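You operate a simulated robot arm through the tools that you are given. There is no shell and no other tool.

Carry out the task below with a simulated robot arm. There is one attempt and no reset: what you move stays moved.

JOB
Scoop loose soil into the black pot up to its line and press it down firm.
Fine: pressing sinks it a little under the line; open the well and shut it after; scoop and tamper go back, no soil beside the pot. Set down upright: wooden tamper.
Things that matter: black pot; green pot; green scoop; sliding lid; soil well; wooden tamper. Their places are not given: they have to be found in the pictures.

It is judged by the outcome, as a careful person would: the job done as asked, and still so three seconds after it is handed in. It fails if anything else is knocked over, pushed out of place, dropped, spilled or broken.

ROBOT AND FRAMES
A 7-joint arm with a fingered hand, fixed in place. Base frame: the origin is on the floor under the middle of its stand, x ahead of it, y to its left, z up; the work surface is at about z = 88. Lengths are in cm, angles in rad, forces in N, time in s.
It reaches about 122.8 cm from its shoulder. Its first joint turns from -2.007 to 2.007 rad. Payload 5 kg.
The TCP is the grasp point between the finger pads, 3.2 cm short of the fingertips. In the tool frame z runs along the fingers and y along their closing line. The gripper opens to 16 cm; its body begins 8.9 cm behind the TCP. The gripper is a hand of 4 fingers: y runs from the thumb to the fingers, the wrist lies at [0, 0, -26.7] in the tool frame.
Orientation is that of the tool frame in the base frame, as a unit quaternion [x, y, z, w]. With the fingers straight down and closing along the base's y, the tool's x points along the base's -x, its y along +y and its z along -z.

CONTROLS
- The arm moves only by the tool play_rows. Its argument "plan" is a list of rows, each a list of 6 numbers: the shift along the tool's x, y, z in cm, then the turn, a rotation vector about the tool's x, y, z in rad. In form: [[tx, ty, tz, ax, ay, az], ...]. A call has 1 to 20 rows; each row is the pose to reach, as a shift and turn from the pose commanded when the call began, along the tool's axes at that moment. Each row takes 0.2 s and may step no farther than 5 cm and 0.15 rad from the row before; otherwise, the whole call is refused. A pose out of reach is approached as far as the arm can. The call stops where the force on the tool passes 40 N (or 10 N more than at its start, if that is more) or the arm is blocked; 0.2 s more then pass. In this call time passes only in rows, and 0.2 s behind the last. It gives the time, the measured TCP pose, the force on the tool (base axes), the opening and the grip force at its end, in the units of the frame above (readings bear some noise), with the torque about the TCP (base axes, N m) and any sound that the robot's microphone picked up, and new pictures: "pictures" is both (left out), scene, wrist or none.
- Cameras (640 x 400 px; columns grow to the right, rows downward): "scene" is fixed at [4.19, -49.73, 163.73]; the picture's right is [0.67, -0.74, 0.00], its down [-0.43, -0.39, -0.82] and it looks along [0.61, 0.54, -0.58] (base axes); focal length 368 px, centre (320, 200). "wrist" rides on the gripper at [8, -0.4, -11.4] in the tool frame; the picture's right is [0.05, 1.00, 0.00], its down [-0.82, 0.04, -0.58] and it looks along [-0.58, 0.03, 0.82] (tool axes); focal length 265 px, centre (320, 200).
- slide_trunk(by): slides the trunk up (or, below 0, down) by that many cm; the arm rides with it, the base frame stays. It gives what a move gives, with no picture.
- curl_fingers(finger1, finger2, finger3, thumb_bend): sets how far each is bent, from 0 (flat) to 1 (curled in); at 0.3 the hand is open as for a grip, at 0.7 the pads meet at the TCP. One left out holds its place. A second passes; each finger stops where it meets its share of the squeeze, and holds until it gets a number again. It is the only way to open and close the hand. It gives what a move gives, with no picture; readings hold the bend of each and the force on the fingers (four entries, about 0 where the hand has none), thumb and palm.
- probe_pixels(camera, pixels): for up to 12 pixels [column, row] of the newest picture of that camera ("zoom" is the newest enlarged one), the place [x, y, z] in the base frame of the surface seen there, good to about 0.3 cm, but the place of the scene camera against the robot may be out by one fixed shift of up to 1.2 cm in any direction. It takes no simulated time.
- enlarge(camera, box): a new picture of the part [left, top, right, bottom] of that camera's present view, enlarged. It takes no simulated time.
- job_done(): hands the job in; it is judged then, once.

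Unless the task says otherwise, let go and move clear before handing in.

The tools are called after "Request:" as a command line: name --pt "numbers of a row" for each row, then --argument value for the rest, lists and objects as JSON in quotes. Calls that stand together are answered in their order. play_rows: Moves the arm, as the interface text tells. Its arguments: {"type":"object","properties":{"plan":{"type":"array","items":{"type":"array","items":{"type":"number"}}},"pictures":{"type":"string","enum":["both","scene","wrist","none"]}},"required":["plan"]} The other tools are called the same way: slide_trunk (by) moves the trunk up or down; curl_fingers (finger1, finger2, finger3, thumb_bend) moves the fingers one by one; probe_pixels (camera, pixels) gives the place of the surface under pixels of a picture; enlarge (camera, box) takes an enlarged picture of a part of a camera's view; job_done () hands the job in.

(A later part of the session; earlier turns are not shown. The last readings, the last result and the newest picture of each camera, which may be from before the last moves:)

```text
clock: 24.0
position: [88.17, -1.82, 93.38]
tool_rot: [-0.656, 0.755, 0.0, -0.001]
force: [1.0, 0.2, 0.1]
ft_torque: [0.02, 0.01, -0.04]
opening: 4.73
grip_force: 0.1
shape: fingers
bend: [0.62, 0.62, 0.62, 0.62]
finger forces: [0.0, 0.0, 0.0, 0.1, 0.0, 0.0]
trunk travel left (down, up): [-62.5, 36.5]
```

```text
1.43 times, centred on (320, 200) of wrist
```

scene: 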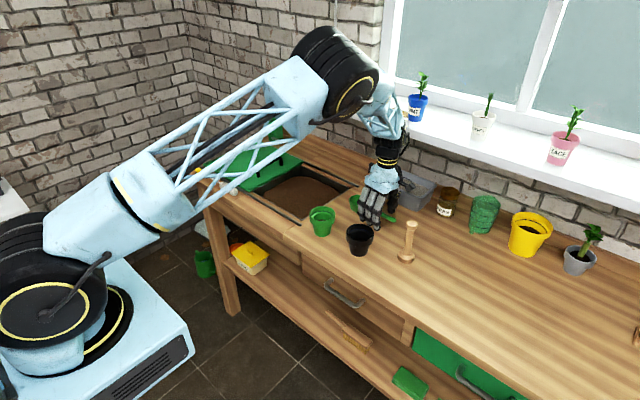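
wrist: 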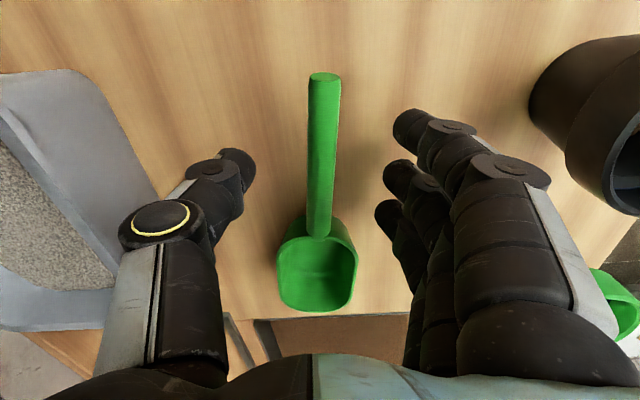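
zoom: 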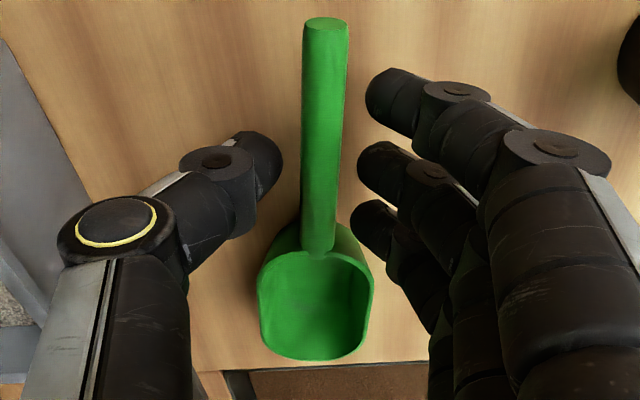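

Well aligned: the handle is centred between thumb tip (265,160) and finger tips (365–390). I'll close in small steps and watch forces.

Request:
curl_fingers --finger1 0.67 --finger2 0.67 --finger3 0.67 --thumb_bend 0.67

Request:
enlarge --camera "wrist" --box '[160, 60, 480, 340]'

```text
clock: 25.0
position: [88.43, -1.74, 93.25]
tool_rot: [-0.656, 0.755, 0.0, 0.001]
force: [-0.5, -1.1, -1.0]
ft_torque: [0.01, 0.01, 0.03]
opening: 3.34
grip_force: 2.1
shape: fingers
bend: [0.67, 0.66, 0.66, 0.66]
finger forces: [0.4, 0.7, 1.1, 0.1, 2.0, 0.0]
trunk travel left (down, up): [-62.5, 36.5]
```

```text
1.43 times, centred on (320, 200) of wrist
```

zoom: 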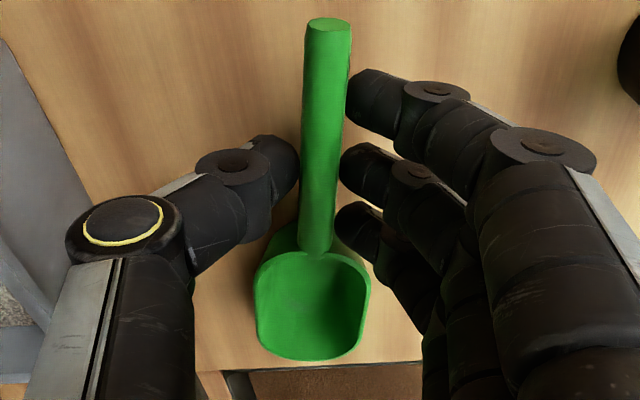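

All three fingers (0.4–1.1 N) and the thumb (2.0 N) now pinch the handle. I'll squeeze a bit more.

Request:
curl_fingers --finger1 0.72 --finger2 0.72 --finger3 0.72 --thumb_bend 0.74

Request:
enlarge --camera "wrist" --box '[160, 60, 480, 340]'

```text
clock: 26.0
position: [88.3, -1.82, 93.41]
tool_rot: [-0.656, 0.755, 0.0, 0.0]
force: [0.2, -0.3, 0.0]
ft_torque: [-0.04, 0.02, -0.04]
opening: 3.04
grip_force: 16.5
shape: fingers
bend: [0.7, 0.7, 0.7, 0.68]
finger forces: [4.6, 5.6, 6.2, 0.0, 16.3, 0.0]
trunk travel left (down, up): [-62.5, 36.5]
```

```text
1.43 times, centred on (320, 200) of wrist
```

zoom: 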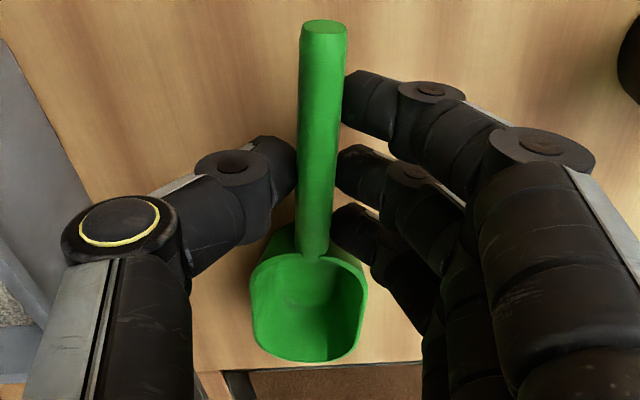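

Firm pinch now: fingers total 16.4 N against the thumb's 16.3 N. I'll lift slowly and check that the scoop stays level.

Request:
play_rows --pt "0 0 -0.7 0 0 0" --pt "0 0 -2 0 0 0" --pt "0 0 -4 0 0 0" --pt "0 0 -6.5 0 0 0"

Request:
enlarge --camera "wrist" --box '[160, 60, 480, 340]'

```text
clock: 27.0
position: [88.42, -1.68, 99.86]
tool_rot: [-0.656, 0.754, 0.0, 0.001]
force: [0.1, 0.6, -0.4]
ft_torque: [-0.08, 0.01, -0.03]
opening: 3.05
grip_force: 16.6
shape: fingers
bend: [0.71, 0.7, 0.7, 0.68]
finger forces: [4.5, 5.7, 6.0, 0.0, 16.3, 0.0]
trunk travel left (down, up): [-62.5, 36.5]
```

scene: 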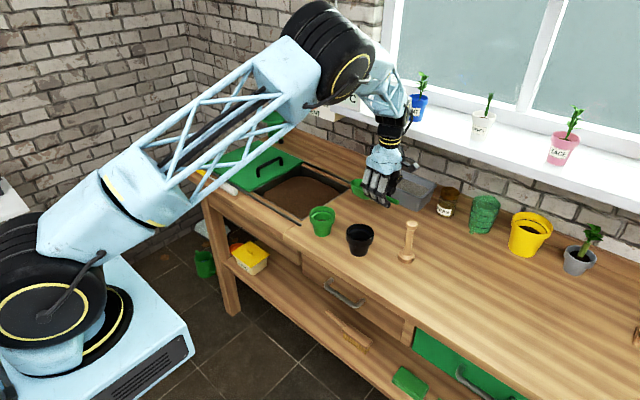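
wrist: 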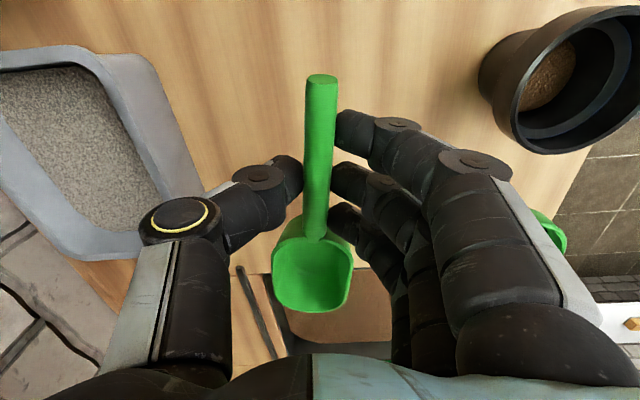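

```text
1.43 times, centred on (320, 200) of wrist
```

zoom: 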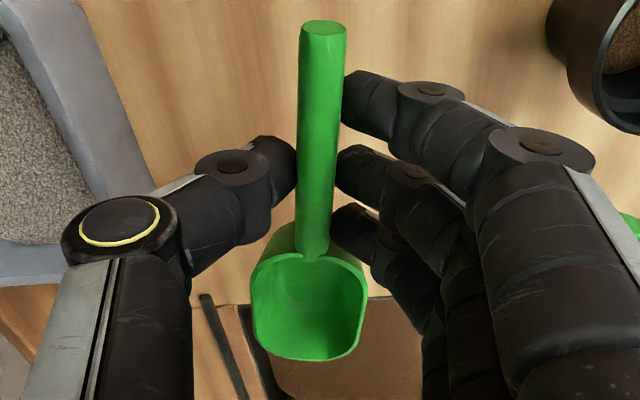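

The scoop is held rigidly, same position in the grip (handle end at (322,80), bowl at (312,270)). I'll carry it over toward the well and straighten the yaw so the bowl points along +y.

Request:
play_rows --pt "-1 0.4 -1.5 0 0 -0.03" --pt "-4 1.3 -3 0 0 -0.06" --pt "-7.5 2.4 -4.1 0 0 -0.09" --pt "-11 3.5 -4.1 0 0 -0.12" --pt "-14 4.5 -4.1 0 0 -0.14" --pt "-16.5 5.26 -4.1 0 0 -0.14"

```text
clock: 28.4
position: [85.37, 15.26, 104.18]
tool_rot: [-0.707, 0.707, 0.0, 0.001]
force: [-0.4, -0.4, -0.9]
ft_torque: [-0.07, -0.02, 0.01]
opening: 3.06
grip_force: 15.9
shape: fingers
bend: [0.71, 0.7, 0.7, 0.68]
finger forces: [4.3, 5.8, 5.9, 0.0, 16.1, 0.0]
trunk travel left (down, up): [-62.5, 36.5]
```

scene: 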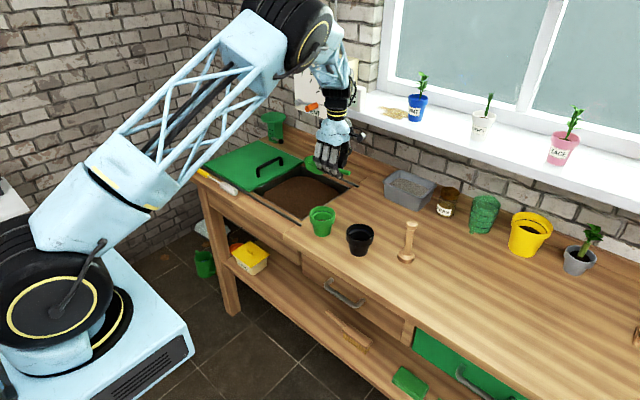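
wrist: 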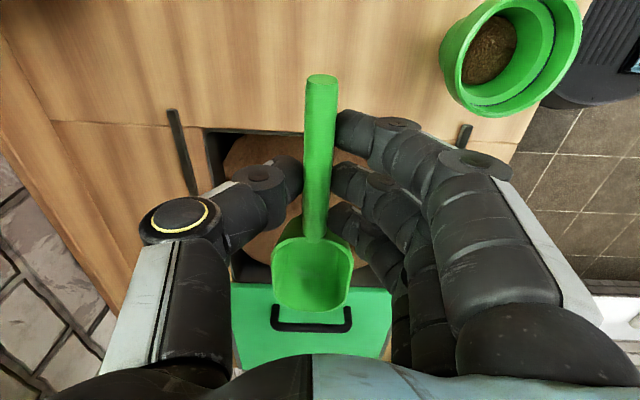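

I'll probe the held scoop to know its geometry relative to the hand.

Request:
probe_pixels --camera "wrist" --pixels '[[322, 82], [319, 150], [315, 215], [312, 310], [277, 265], [350, 265], [312, 270], [310, 295], [312, 245], [245, 135], [470, 125], [310, 135]]'

```text
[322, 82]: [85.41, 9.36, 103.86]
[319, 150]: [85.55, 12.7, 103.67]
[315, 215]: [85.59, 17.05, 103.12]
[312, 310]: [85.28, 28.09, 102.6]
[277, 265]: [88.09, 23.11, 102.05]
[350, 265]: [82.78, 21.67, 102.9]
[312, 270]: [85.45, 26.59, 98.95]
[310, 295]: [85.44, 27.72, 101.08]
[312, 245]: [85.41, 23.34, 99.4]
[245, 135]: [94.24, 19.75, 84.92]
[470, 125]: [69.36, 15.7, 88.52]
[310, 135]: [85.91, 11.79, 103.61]
```

Relative to the TCP the bowl tip rim is 12.8 cm forward and 1.6 cm down, bowl bottom 5.2 cm down. I'll pitch the nose down 30° just above the soil.

Request:
play_rows --pt "-1 0 1.5 0 0.13 0" --pt "-2 0 3.5 0 0.26 0" --pt "-3.2 0 5.5 0 0.39 0" --pt "-4.2 0 7.5 0 0.52 0"

```text
clock: 29.4
position: [85.37, 19.63, 96.6]
tool_rot: [-0.683, 0.684, -0.182, -0.183]
force: [0.4, -0.6, -1.0]
ft_torque: [-0.1, 0.01, 0.01]
opening: 3.05
grip_force: 16.2
shape: fingers
bend: [0.71, 0.7, 0.7, 0.68]
finger forces: [4.4, 5.7, 5.8, 0.1, 16.2, 0.0]
trunk travel left (down, up): [-62.5, 36.5]
```

scene: 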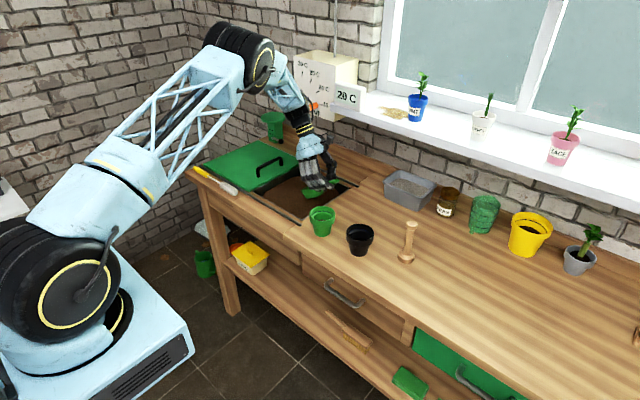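
wrist: 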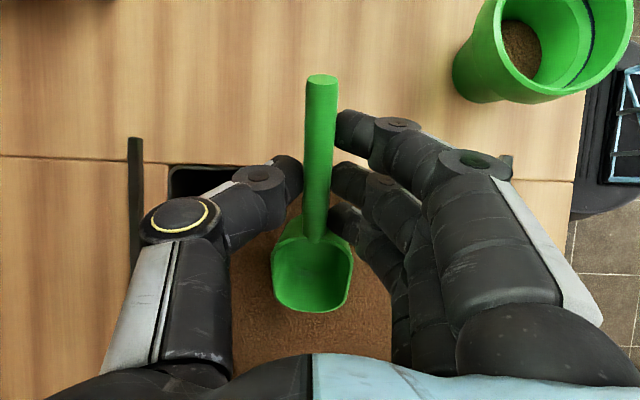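

Pitch works and the grip is stable. Next I'll lower the nose into the soil about 1 cm under its surface.

Request:
play_rows --pt "-0.99 0 1.73 0 0 0" --pt "-1.49 0 2.6 0 0 0" --pt "-1.99 0 3.47 0 0 0" --pt "-2.49 0 4.34 0 0 0"

```text
clock: 30.4
position: [85.31, 19.6, 91.61]
tool_rot: [0.684, -0.683, 0.182, 0.182]
force: [-0.6, -0.1, -1.3]
ft_torque: [-0.06, 0.0, 0.0]
opening: 3.03
grip_force: 15.8
shape: fingers
bend: [0.71, 0.7, 0.7, 0.68]
finger forces: [4.3, 5.8, 5.9, 0.1, 16.0, 0.1]
trunk travel left (down, up): [-62.5, 36.5]
```

scene: 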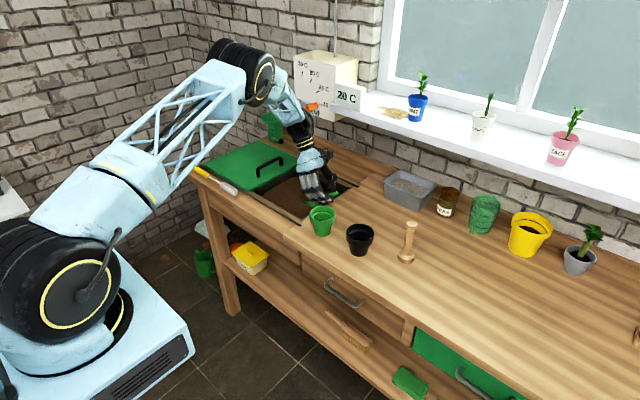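
wrist: 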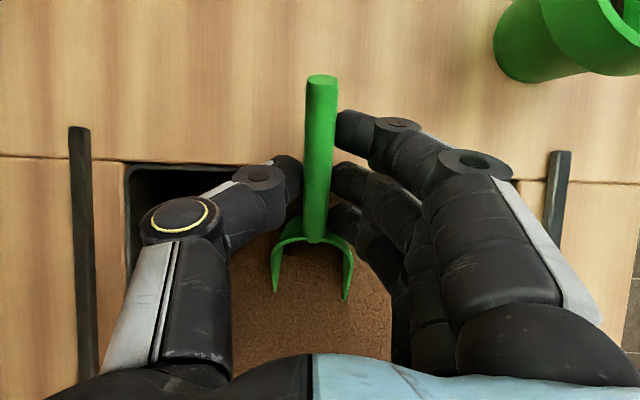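

The bowl is in the soil without notable resistance. I'll push forward along +y while levelling the scoop.

Request:
play_rows --pt "-1.67 0 -0.1 0 -0.065 0" --pt "-3.35 0 -0.19 0 -0.13 0" --pt "-5.11 0 -0.34 0 -0.195 0" --pt "-6.87 0 -0.48 0 -0.26 0" --pt "-7.77 0 -0.71 0 -0.325 0" --pt "-8.68 0 -0.94 0 -0.39 0" --pt "-8.89 0 -1.18 0 -0.455 0" --pt "-9.01 0 -1.36 0 -0.52 0"

```text
clock: 32.2
position: [85.44, 28.12, 88.3]
tool_rot: [-0.707, 0.707, 0.001, 0.0]
force: [-0.1, 0.2, -0.9]
ft_torque: [-0.08, -0.03, -0.01]
opening: 3.03
grip_force: 15.7
shape: fingers
bend: [0.71, 0.7, 0.7, 0.68]
finger forces: [4.0, 5.7, 5.7, 0.0, 16.0, 0.0]
trunk travel left (down, up): [-62.5, 36.5]
```

scene: 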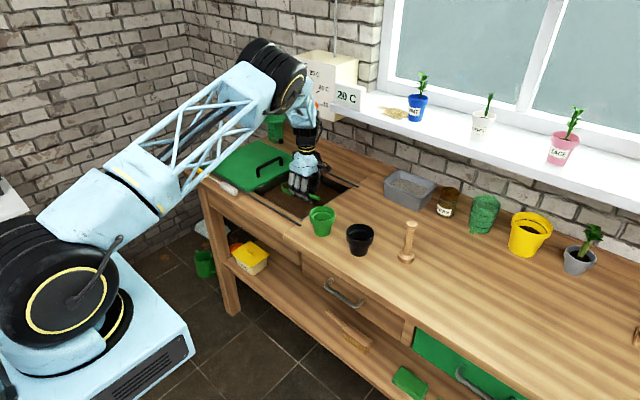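
wrist: 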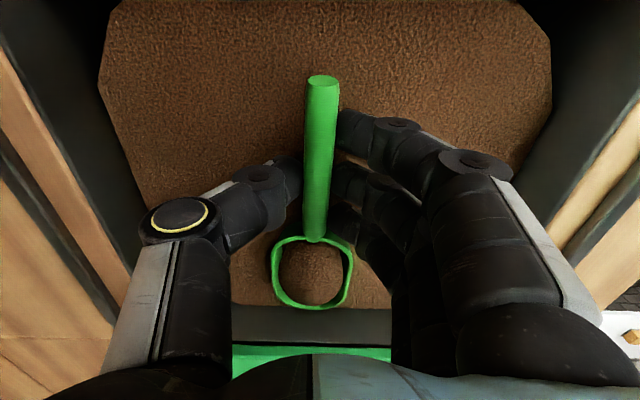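

The bowl looks filled with soil (dark heap at (310,270)). I'll lift it slowly straight up.

Request:
play_rows --pt "0 0 -0.6 0 0 0" --pt "0 0 -1.4 0 0 0" --pt "0 0 -2.4 0 0 0" --pt "0 0 -3.6 0 0 0" --pt "0 0 -5 0 0 0" --pt "0 0 -6.8 0 0 0" --pt "0 0 -8.8 0 0 0" --pt "0 0 -11 0 0 0"

Request:
enlarge --camera "wrist" --box '[220, 200, 420, 340]'

Request:
enlarge --camera "scene" --box '[230, 120, 370, 240]'

```text
clock: 34.0
position: [85.53, 28.12, 99.25]
tool_rot: [0.707, -0.707, -0.001, 0.0]
force: [-0.6, 0.2, -1.8]
ft_torque: [-0.09, -0.03, 0.01]
opening: 2.99
grip_force: 15.8
shape: fingers
bend: [0.71, 0.7, 0.7, 0.68]
finger forces: [3.9, 5.7, 5.7, 0.0, 15.8, 0.1]
trunk travel left (down, up): [-62.5, 36.5]
```

scene: 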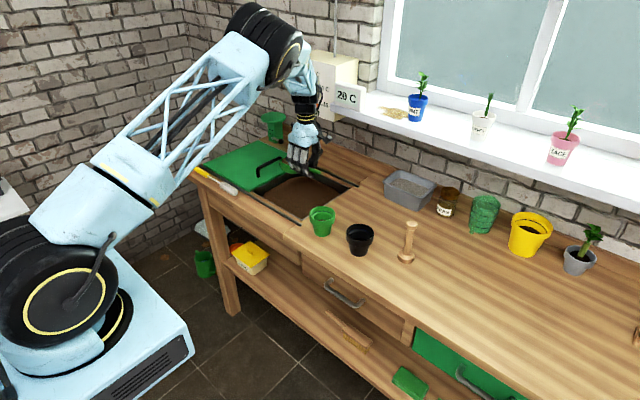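
wrist: 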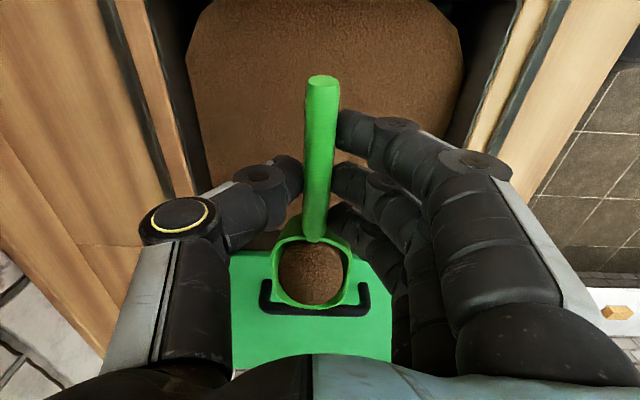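

```text
2.86 times, centred on (320, 270) of wrist
```

zoom: 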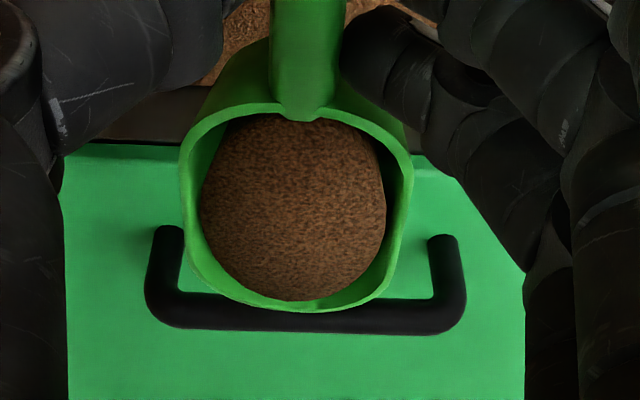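

```text
3.33 times, centred on (300, 180) of scene
```

zoom: 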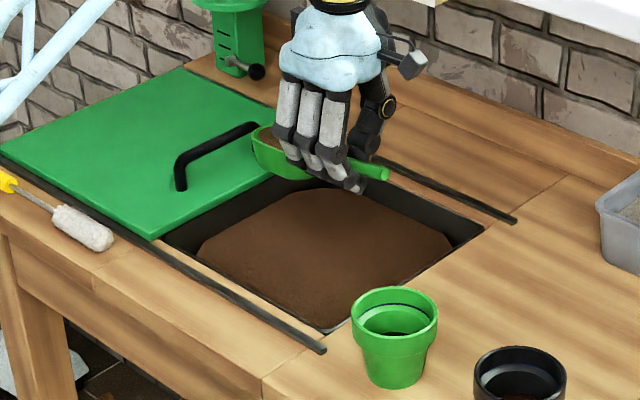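

The scoop carries soil (weight up about 0.9 N) and nothing spilled. I'll carry it level and high to the black pot's −y side with the bowl over the pot.

Request:
play_rows --pt "0 0 -2.5 0 0 0" --pt "2 0.5 -5 0 0 0" --pt "5 1.4 -7.5 0 0 0" --pt "8.5 2.4 -9 0 0 0" --pt "12 3.4 -9.75 0 0 0" --pt "15.5 4.4 -9.75 0 0 0" --pt "19 5.4 -9.75 0 0 0" --pt "22.5 6.5 -9.75 0 0 0" --pt "26 7.5 -9.75 0 0 0" --pt "29.5 8.5 -9.75 0 0 0" --pt "33 9.5 -9.75 0 0 0" --pt "36.5 10.5 -9.75 0 0 0" --pt "40 11.5 -9.75 0 0 0" --pt "42.6 12.3 -9.75 0 0 0" --pt "44.6 12.8 -9.75 0 0 0"

```text
clock: 37.2
position: [72.52, -16.56, 108.92]
tool_rot: [-0.707, 0.707, 0.0, 0.0]
force: [0.1, -0.7, -1.8]
ft_torque: [-0.05, 0.01, -0.05]
opening: 2.97
grip_force: 14.7
shape: fingers
bend: [0.71, 0.7, 0.7, 0.68]
finger forces: [3.4, 5.8, 5.3, 0.0, 15.2, 0.0]
trunk travel left (down, up): [-62.5, 36.5]
```

scene: 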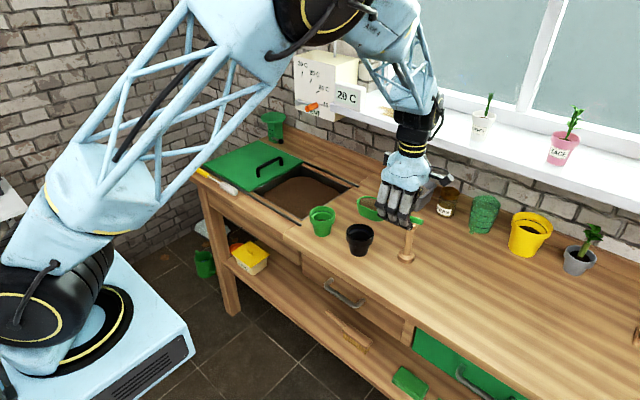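
wrist: 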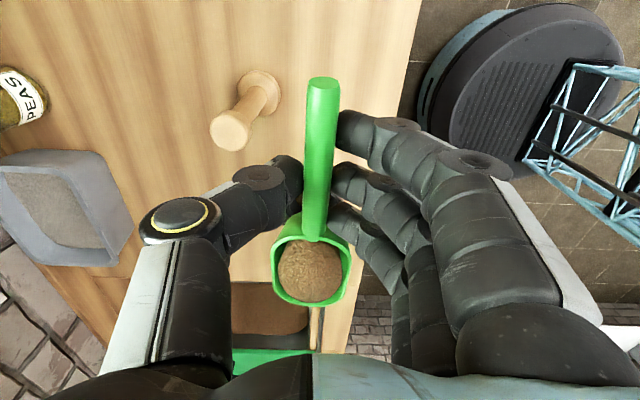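

The bowl is above the pot, hiding it in the wrist view. I'll probe the bowl's lip and soil to align accurately.

Request:
probe_pixels --camera "wrist" --pixels '[[308, 303], [274, 260], [347, 258], [310, 270], [285, 292], [335, 292], [322, 85], [315, 225], [230, 130], [258, 90]]'

Request:
enlarge --camera "scene" --box '[320, 150, 460, 270]'

Request:
probe_pixels --camera "scene" --pixels '[[347, 238], [373, 238], [360, 226], [360, 244], [409, 230], [365, 205], [380, 212]]'

```text
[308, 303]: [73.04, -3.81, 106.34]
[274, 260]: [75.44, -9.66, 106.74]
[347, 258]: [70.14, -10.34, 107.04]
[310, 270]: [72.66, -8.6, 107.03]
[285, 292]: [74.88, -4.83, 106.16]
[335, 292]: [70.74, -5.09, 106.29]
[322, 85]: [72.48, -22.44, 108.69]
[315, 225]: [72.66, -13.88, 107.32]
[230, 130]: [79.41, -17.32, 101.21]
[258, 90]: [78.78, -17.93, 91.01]
```

```text
3.33 times, centred on (390, 210) of scene
```

zoom: 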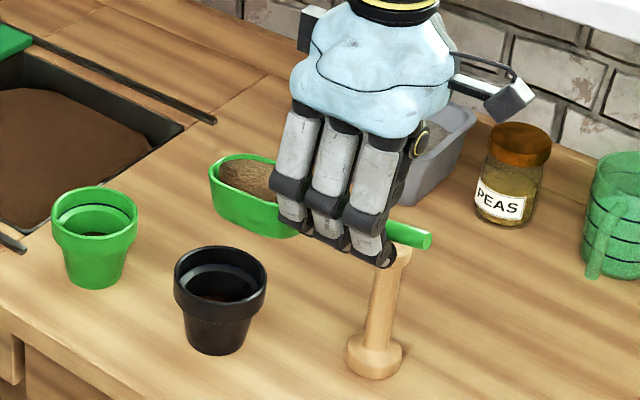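

```text
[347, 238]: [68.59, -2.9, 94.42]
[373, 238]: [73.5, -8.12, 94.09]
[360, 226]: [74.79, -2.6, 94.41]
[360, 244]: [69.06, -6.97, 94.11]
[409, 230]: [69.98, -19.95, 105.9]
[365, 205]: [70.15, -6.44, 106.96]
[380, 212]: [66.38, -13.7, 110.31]
```

Bowl tip is at (72.9,−3.8), pot centre about (72.75,−4.8). I'll begin tilting nose-down, keeping the lip over the pot mouth, and check part-way.

Request:
play_rows --pt "-0.2 0 0.9 0 0.1 0" --pt "-0.35 0 1.8 0 0.2 0" --pt "-0.5 0 2.75 0 0.3 0" --pt "-1.17 0 2.15 0 0.4 0" --pt "-1.96 0 1.6 0 0.5 0"

Request:
enlarge --camera "scene" --box '[320, 150, 460, 270]'

Request:
enlarge --camera "wrist" --box '[220, 160, 420, 340]'

```text
clock: 38.4
position: [72.52, -14.57, 107.37]
tool_rot: [0.685, -0.685, 0.176, 0.176]
force: [0.0, 0.1, -1.3]
ft_torque: [-0.08, 0.0, -0.02]
opening: 2.96
grip_force: 14.6
shape: fingers
bend: [0.71, 0.7, 0.7, 0.68]
finger forces: [3.4, 5.9, 5.1, 0.0, 15.2, 0.0]
trunk travel left (down, up): [-62.5, 36.5]
```

scene: 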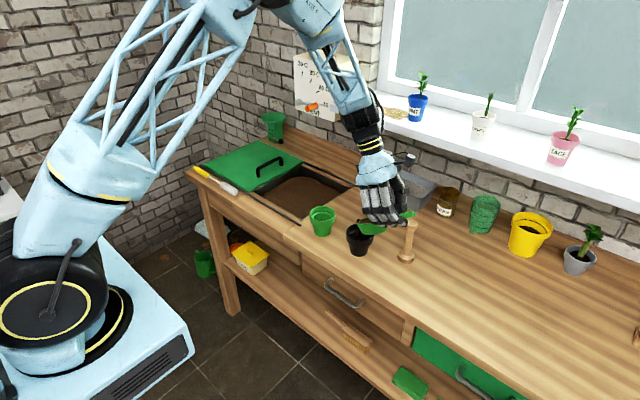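
wrist: 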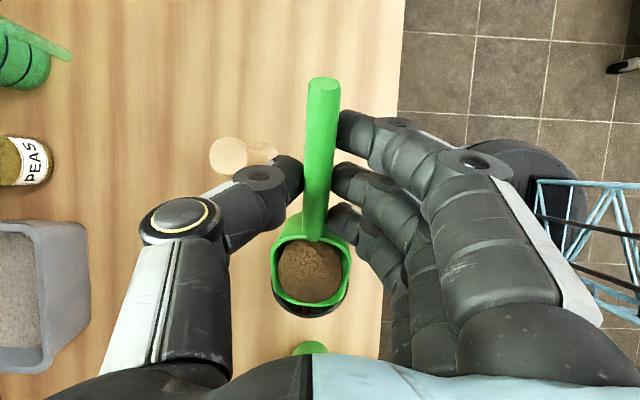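

```text
3.33 times, centred on (390, 210) of scene
```

zoom: 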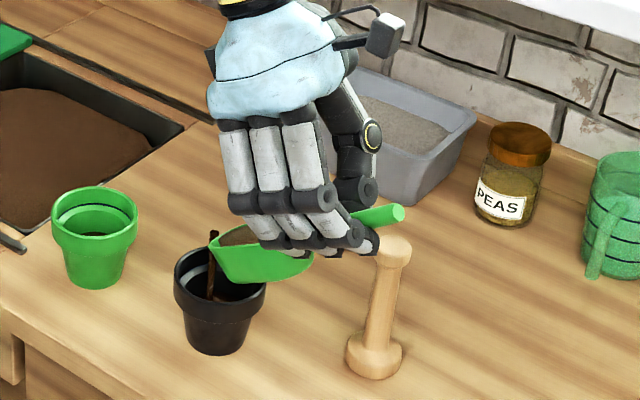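

```text
2.22 times, centred on (320, 250) of wrist
```

zoom: 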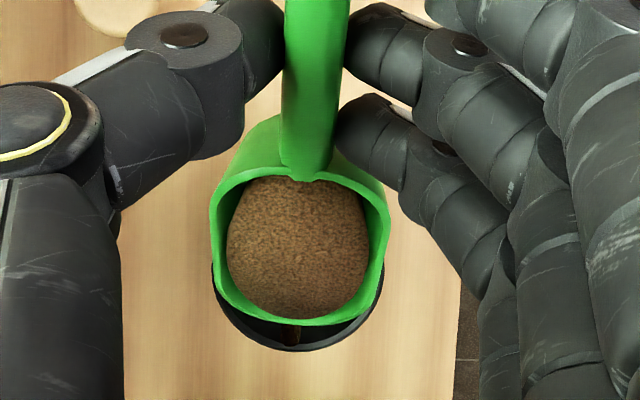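

Soil is already streaming from the lip into the pot (scene zoom (212,265), inside the rim). I'll shift the lip 0.8 cm back toward the pot centre and let it run briefly.

Request:
play_rows --pt "0.7 0 0.38 0 0 0"

Request:
enlarge --camera "scene" --box '[330, 190, 410, 260]'

Request:
enlarge --camera "wrist" --box '[220, 160, 420, 340]'

```text
clock: 38.8
position: [72.59, -15.41, 107.45]
tool_rot: [0.685, -0.685, 0.175, 0.175]
force: [-0.1, -0.1, -2.1]
ft_torque: [-0.03, -0.04, 0.01]
opening: 2.99
grip_force: 14.7
shape: fingers
bend: [0.71, 0.7, 0.7, 0.68]
finger forces: [3.5, 5.9, 5.2, 0.0, 15.2, 0.0]
trunk travel left (down, up): [-62.5, 36.5]
```

scene: 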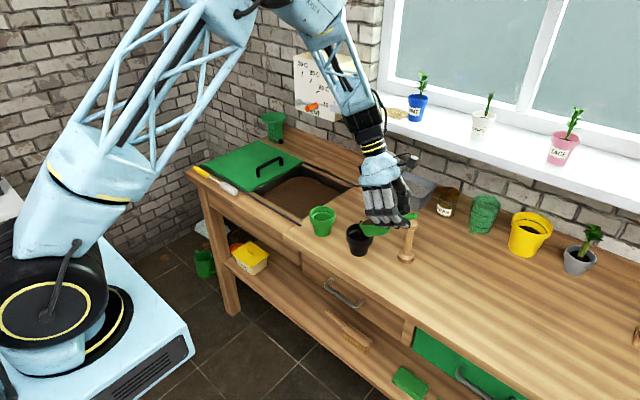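
wrist: 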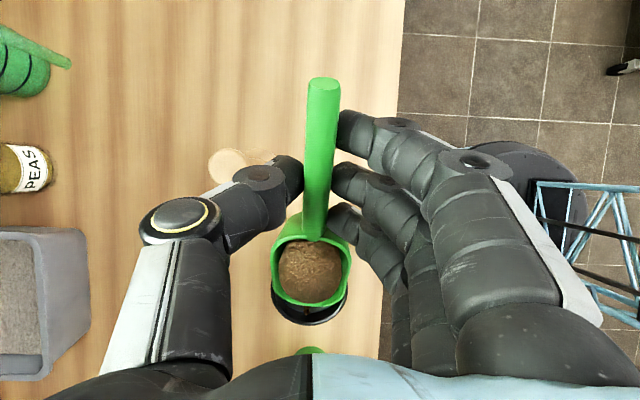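

```text
5.71 times, centred on (370, 225) of scene
```

zoom: 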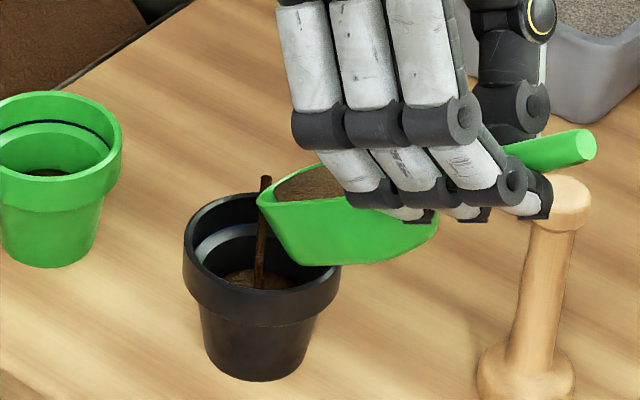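

```text
2.22 times, centred on (320, 250) of wrist
```

zoom: 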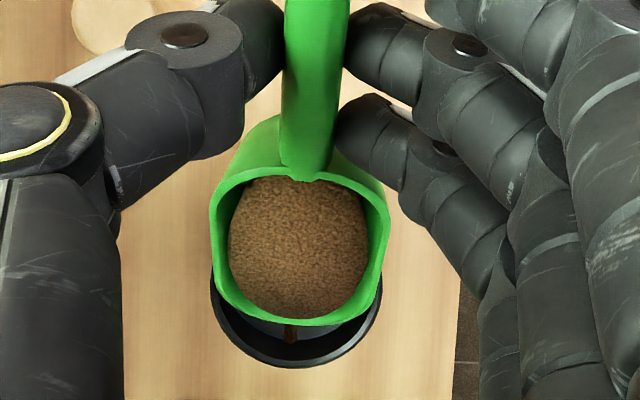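

The stream falls into the middle of the pot. I'll hold here for a bit and watch the level rise.

Request:
play_rows --pt "0 0 0 0 0 0" --pt "0 0 0 0 0 0" --pt "0 0 0 0 0 0" --pt "0 0 0 0 0 0" --pictures "scene"

Request:
enlarge --camera "scene" --box '[330, 190, 410, 260]'

Request:
enlarge --camera "wrist" --box '[220, 160, 420, 340]'

```text
clock: 39.8
position: [72.6, -15.35, 107.51]
tool_rot: [0.685, -0.685, 0.175, 0.175]
force: [0.0, -0.3, -1.3]
ft_torque: [-0.04, 0.02, 0.0]
opening: 2.97
grip_force: 15.1
shape: fingers
bend: [0.71, 0.7, 0.7, 0.68]
finger forces: [3.5, 5.9, 5.2, 0.0, 15.1, 0.0]
trunk travel left (down, up): [-62.5, 36.5]
```

scene: 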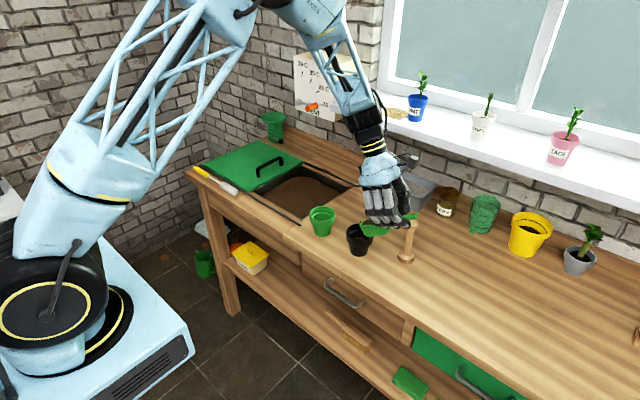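

```text
5.71 times, centred on (370, 225) of scene
```

zoom: 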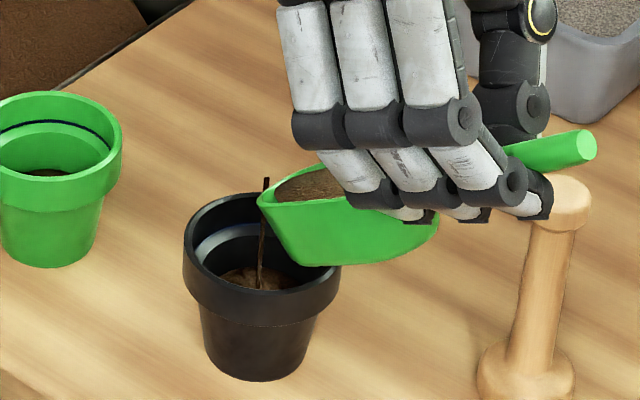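

```text
2.22 times, centred on (320, 250) of wrist
```

zoom: 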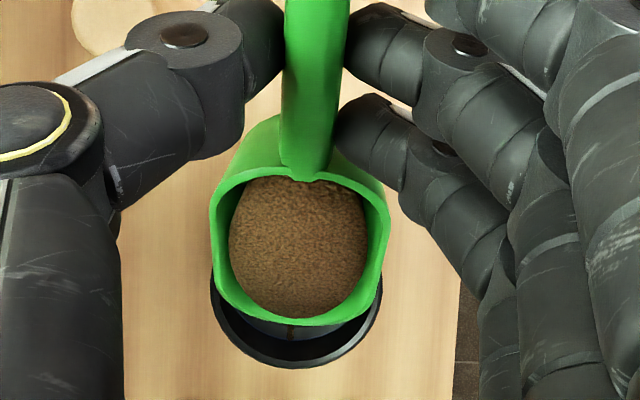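

Request:
probe_pixels --camera "scene" --pixels '[[357, 238], [359, 239], [361, 239.5], [355, 237.5], [352, 230], [365, 240]]'

```text
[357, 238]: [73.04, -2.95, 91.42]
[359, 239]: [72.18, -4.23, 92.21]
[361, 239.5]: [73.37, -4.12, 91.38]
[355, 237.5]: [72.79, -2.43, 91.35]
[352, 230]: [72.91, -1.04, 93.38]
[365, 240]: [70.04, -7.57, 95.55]
```

Soil in the pot is about 91.4 (was 91.0), line near 93.4, so much more is needed. I'll tilt further while keeping the lip over the pot.

Request:
play_rows --pt "-0.5 0 -0.73 0 0.075 0" --pt "-1.02 0 -1.47 0 0.15 0" --pt "-1.02 0 -1.47 0 0.15 0" --pt "-1.02 0 -1.47 0 0.15 0" --pictures "scene"

Request:
enlarge --camera "wrist" --box '[220, 160, 420, 340]'

Request:
enlarge --camera "scene" --box '[330, 190, 410, 260]'

Request:
probe_pixels --camera "scene" --pixels '[[357, 238], [359, 239], [361, 239.5], [355, 237.5], [353, 236], [363, 239]]'

```text
clock: 40.8
position: [72.46, -13.73, 108.3]
tool_rot: [0.671, -0.669, 0.226, 0.226]
force: [-0.8, 0.6, -1.6]
ft_torque: [-0.04, 0.0, 0.05]
opening: 2.96
grip_force: 14.7
shape: fingers
bend: [0.71, 0.7, 0.7, 0.68]
finger forces: [3.6, 5.9, 5.2, 0.0, 15.1, 0.0]
trunk travel left (down, up): [-62.5, 36.5]
```

scene: 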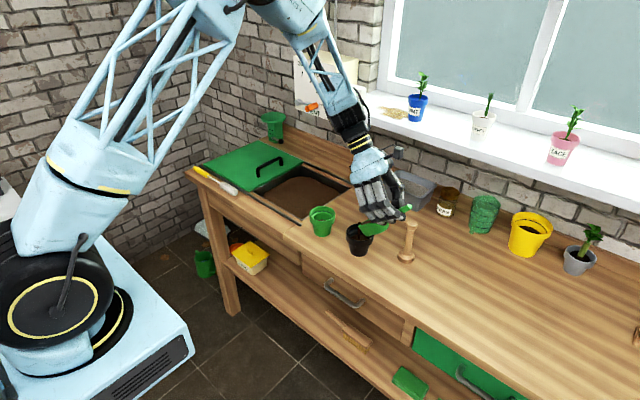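

```text
2.22 times, centred on (320, 250) of wrist
```

zoom: 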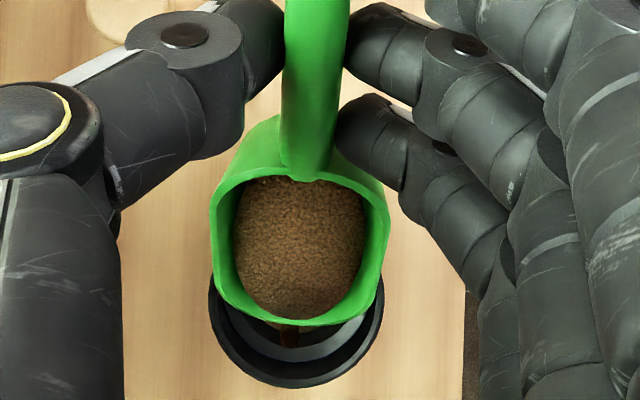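

```text
5.71 times, centred on (370, 225) of scene
```

zoom: 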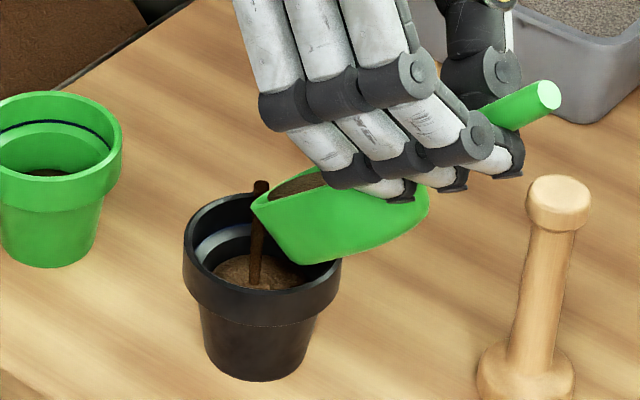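

```text
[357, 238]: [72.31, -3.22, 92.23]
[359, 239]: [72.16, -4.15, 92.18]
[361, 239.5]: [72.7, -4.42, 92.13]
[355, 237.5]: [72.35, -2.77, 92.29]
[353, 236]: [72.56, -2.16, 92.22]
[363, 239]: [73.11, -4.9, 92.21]
```

Level is now about 92.2 and rising evenly. I'll check where the black pot's line is before continuing.

Request:
enlarge --camera "scene" --box '[344, 220, 376, 244]'

Request:
enlarge --camera "scene" --box '[306, 200, 338, 224]'

```text
16.00 times, centred on (360, 232) of scene
```

zoom: 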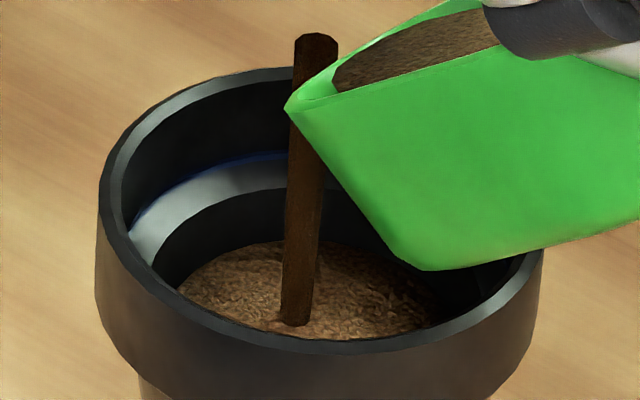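

```text
16.00 times, centred on (322, 212) of scene
```

zoom: 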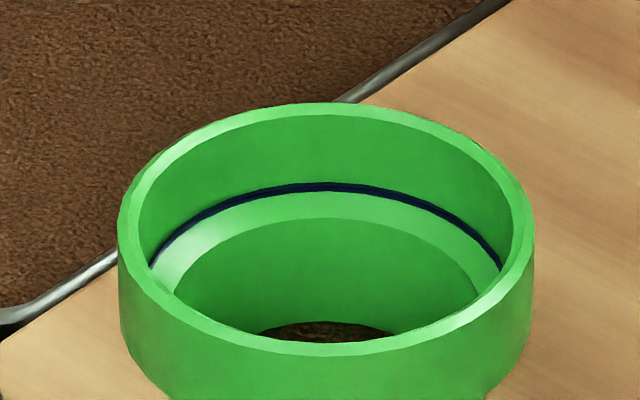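

Request:
probe_pixels --camera "zoom" --pixels '[[325, 187], [325, 200], [325, 175], [220, 205], [440, 210], [325, 218], [325, 112], [320, 330]]'

Request:
probe_pixels --camera "scene" --pixels '[[354.4, 229.7], [352, 231.2], [356.5, 229.2], [353, 232], [354, 236.5], [350.5, 229]]'

```text
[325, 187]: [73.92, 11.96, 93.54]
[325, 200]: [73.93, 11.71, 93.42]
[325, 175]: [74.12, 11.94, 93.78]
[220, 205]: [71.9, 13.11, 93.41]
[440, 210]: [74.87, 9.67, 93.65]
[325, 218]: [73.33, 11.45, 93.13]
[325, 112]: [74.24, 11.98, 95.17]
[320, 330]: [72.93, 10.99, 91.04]
```

```text
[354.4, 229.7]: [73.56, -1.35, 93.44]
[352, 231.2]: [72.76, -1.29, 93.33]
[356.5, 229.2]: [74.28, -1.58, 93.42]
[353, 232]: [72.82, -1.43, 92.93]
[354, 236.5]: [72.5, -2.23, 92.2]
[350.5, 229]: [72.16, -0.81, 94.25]
```

The line is at z≈93.5 and soil at 92.2. I'll tilt another 0.1 rad and continue.

Request:
play_rows --pt "-0.41 0 -1.06 0 0.1 0" --pt "-0.41 0 -1.06 0 0.1 0" --pictures "scene"

Request:
enlarge --camera "scene" --box '[344, 215, 384, 245]'

Request:
probe_pixels --camera "scene" --pixels '[[357, 238], [359, 239], [361, 239.5], [355, 237.5], [353, 236], [363, 239]]'

```text
clock: 41.4
position: [72.47, -12.87, 108.86]
tool_rot: [-0.657, 0.659, -0.259, -0.259]
force: [0.1, -0.4, -1.8]
ft_torque: [-0.04, -0.01, -0.01]
opening: 2.99
grip_force: 14.5
shape: fingers
bend: [0.71, 0.7, 0.7, 0.68]
finger forces: [3.6, 5.9, 5.3, 0.0, 15.2, 0.0]
trunk travel left (down, up): [-62.5, 36.5]
```

scene: 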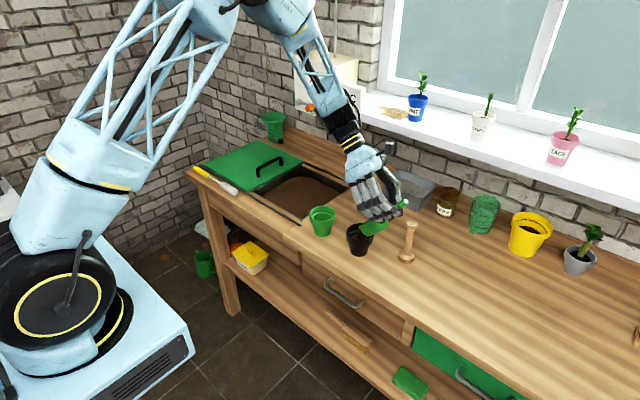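

```text
13.33 times, centred on (364, 230) of scene
```

zoom: 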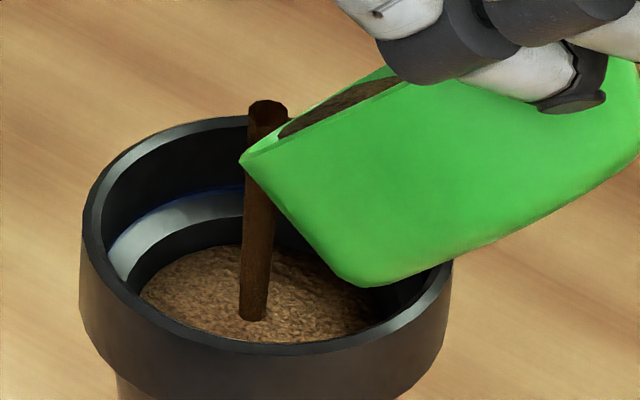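

```text
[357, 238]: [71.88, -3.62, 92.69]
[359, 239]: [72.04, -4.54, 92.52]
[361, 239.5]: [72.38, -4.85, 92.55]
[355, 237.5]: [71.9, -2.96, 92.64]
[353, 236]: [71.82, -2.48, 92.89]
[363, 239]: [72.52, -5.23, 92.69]
```

Level about 92.6. I'll hold for another 0.6 s.

Request:
play_rows --pt "0 0 0 0 0 0" --pt "0 0 0 0 0 0" --pictures "scene"

Request:
enlarge --camera "scene" --box '[344, 215, 384, 245]'

Request:
probe_pixels --camera "scene" --pixels '[[357, 238], [359, 239], [361, 239.5], [355, 237.5], [353, 236], [363, 239]]'

```text
clock: 42.0
position: [72.47, -12.84, 108.75]
tool_rot: [0.658, -0.658, 0.259, 0.259]
force: [-0.6, -0.2, -0.8]
ft_torque: [-0.02, 0.02, -0.01]
opening: 2.98
grip_force: 14.6
shape: fingers
bend: [0.71, 0.7, 0.7, 0.68]
finger forces: [3.8, 5.8, 5.4, 0.0, 15.3, 0.0]
trunk travel left (down, up): [-62.5, 36.5]
```

scene: 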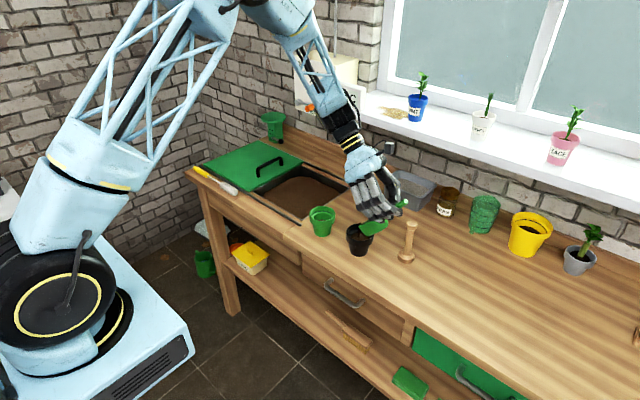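

```text
13.33 times, centred on (364, 230) of scene
```

zoom: 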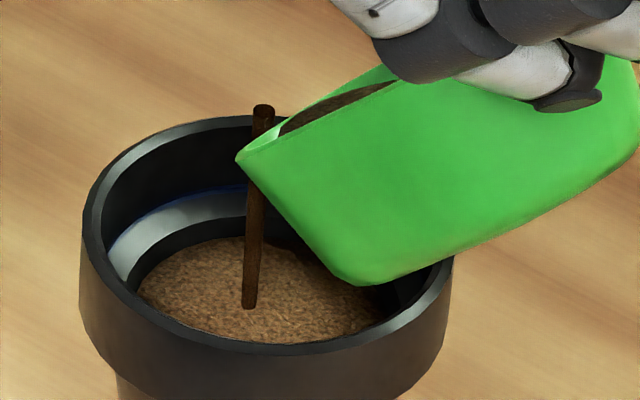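

```text
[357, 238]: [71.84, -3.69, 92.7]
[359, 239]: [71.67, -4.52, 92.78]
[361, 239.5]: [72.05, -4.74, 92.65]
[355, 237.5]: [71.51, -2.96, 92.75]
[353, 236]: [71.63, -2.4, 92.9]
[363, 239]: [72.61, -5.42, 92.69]
```

Level about 92.8, flow slowing. I'll tilt 0.12 rad more.

Request:
play_rows --pt "-0.43 0 -1.59 0 0.12 0" --pt "-0.43 0 -1.59 0 0.12 0" --pictures "scene"

Request:
enlarge --camera "scene" --box '[344, 215, 384, 245]'

Request:
probe_pixels --camera "scene" --pixels '[[357, 238], [359, 239], [361, 239.5], [355, 237.5], [353, 236], [363, 239]]'

```text
clock: 42.6
position: [72.45, -11.58, 109.65]
tool_rot: [-0.64, 0.642, -0.298, -0.298]
force: [0.2, 0.3, -1.3]
ft_torque: [0.0, 0.01, 0.02]
opening: 2.97
grip_force: 15.5
shape: fingers
bend: [0.71, 0.7, 0.7, 0.68]
finger forces: [3.8, 5.9, 5.4, 0.1, 15.1, 0.0]
trunk travel left (down, up): [-62.5, 36.5]
```

scene: 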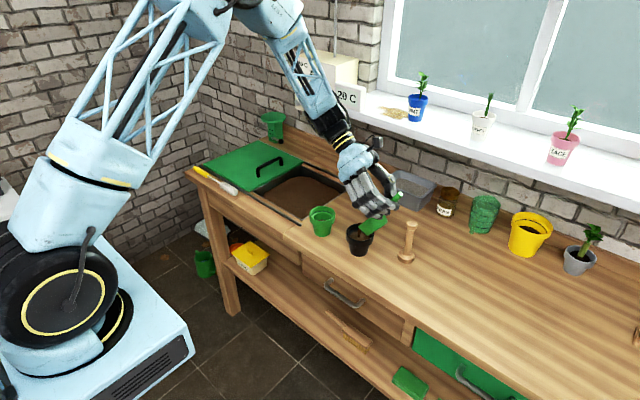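

```text
13.33 times, centred on (364, 230) of scene
```

zoom: 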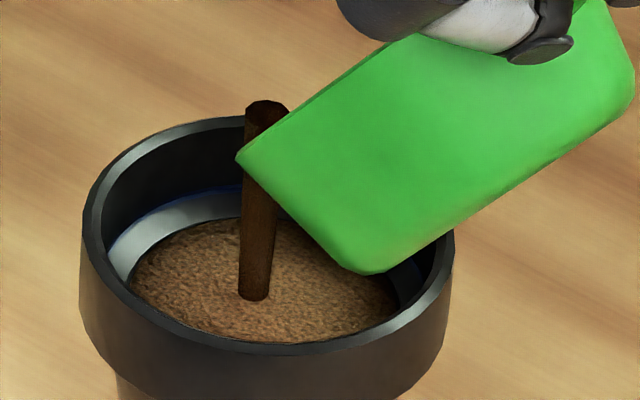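

```text
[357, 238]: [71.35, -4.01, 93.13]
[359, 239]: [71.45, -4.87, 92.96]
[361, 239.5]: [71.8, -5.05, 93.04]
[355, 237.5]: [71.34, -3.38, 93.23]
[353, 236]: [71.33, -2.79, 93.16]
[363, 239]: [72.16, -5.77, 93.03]
```

Level about 93.1, nearly at the ledge top. I'll hold 0.4–0.6 s more.

Request:
play_rows --pt "0 0 0 0 0 0" --pictures "scene"

Request:
enlarge --camera "scene" --box '[344, 215, 384, 245]'

Request:
probe_pixels --camera "scene" --pixels '[[357, 238], [359, 239], [361, 239.5], [355, 237.5], [353, 236], [363, 239]]'

```text
clock: 43.0
position: [72.53, -11.51, 109.49]
tool_rot: [-0.641, 0.641, -0.298, -0.298]
force: [-1.4, -0.7, -1.0]
ft_torque: [0.0, 0.0, 0.03]
opening: 2.94
grip_force: 14.5
shape: fingers
bend: [0.71, 0.7, 0.7, 0.68]
finger forces: [3.8, 5.8, 5.4, 0.1, 15.4, 0.0]
trunk travel left (down, up): [-62.5, 36.5]
```

scene: 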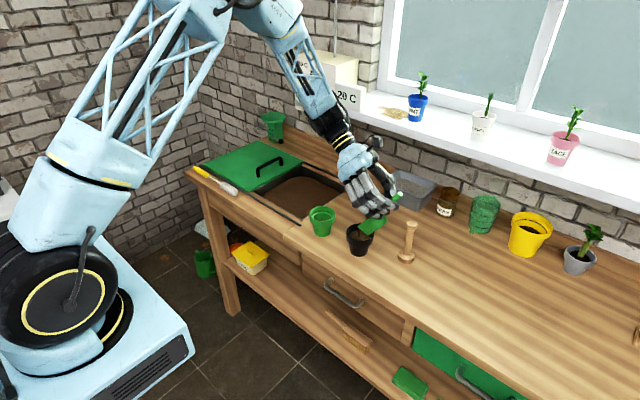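

```text
13.33 times, centred on (364, 230) of scene
```

zoom: 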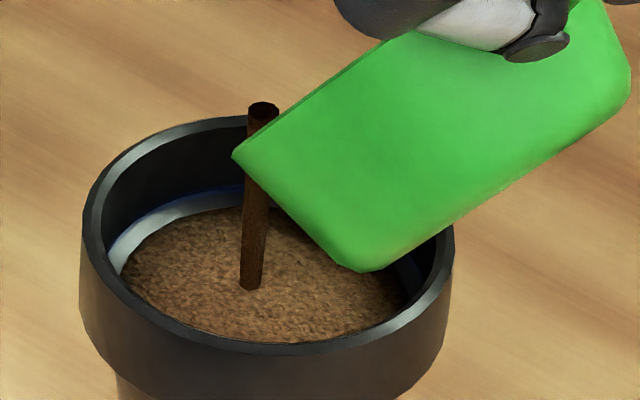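

```text
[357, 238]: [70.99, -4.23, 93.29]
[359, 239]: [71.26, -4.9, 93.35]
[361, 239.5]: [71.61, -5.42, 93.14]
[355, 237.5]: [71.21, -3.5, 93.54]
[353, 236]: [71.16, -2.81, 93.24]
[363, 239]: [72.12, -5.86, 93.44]
```

Level about 93.3, with a thin band left below the line. One more short hold.

Request:
play_rows --pt "0 0 0 0 0 0" --pictures "scene"

Request:
enlarge --camera "scene" --box '[344, 215, 384, 245]'

Request:
probe_pixels --camera "scene" --pixels '[[357, 238], [359, 239], [361, 239.5], [355, 237.5], [353, 236], [363, 239]]'

```text
clock: 43.4
position: [72.48, -11.41, 109.56]
tool_rot: [0.642, -0.641, 0.299, 0.298]
force: [0.7, 0.3, -0.7]
ft_torque: [-0.04, 0.02, 0.04]
opening: 2.99
grip_force: 14.9
shape: fingers
bend: [0.71, 0.7, 0.7, 0.68]
finger forces: [3.9, 5.8, 5.4, 0.1, 15.2, 0.0]
trunk travel left (down, up): [-62.5, 36.5]
```

scene: 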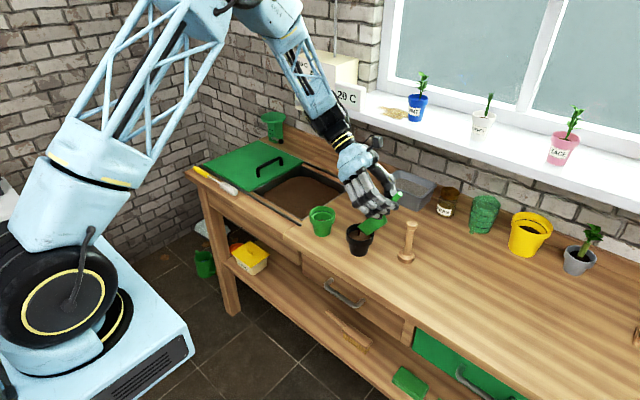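

```text
13.33 times, centred on (364, 230) of scene
```

zoom: 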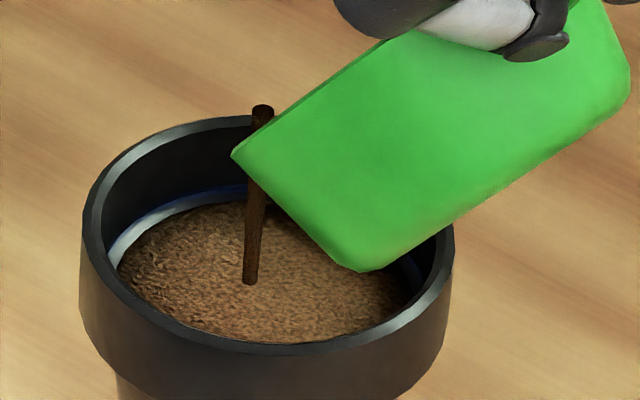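

```text
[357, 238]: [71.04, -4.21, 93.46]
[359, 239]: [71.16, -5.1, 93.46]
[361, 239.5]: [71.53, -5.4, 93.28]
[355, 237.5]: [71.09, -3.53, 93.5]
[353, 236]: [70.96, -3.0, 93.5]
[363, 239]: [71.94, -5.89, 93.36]
```

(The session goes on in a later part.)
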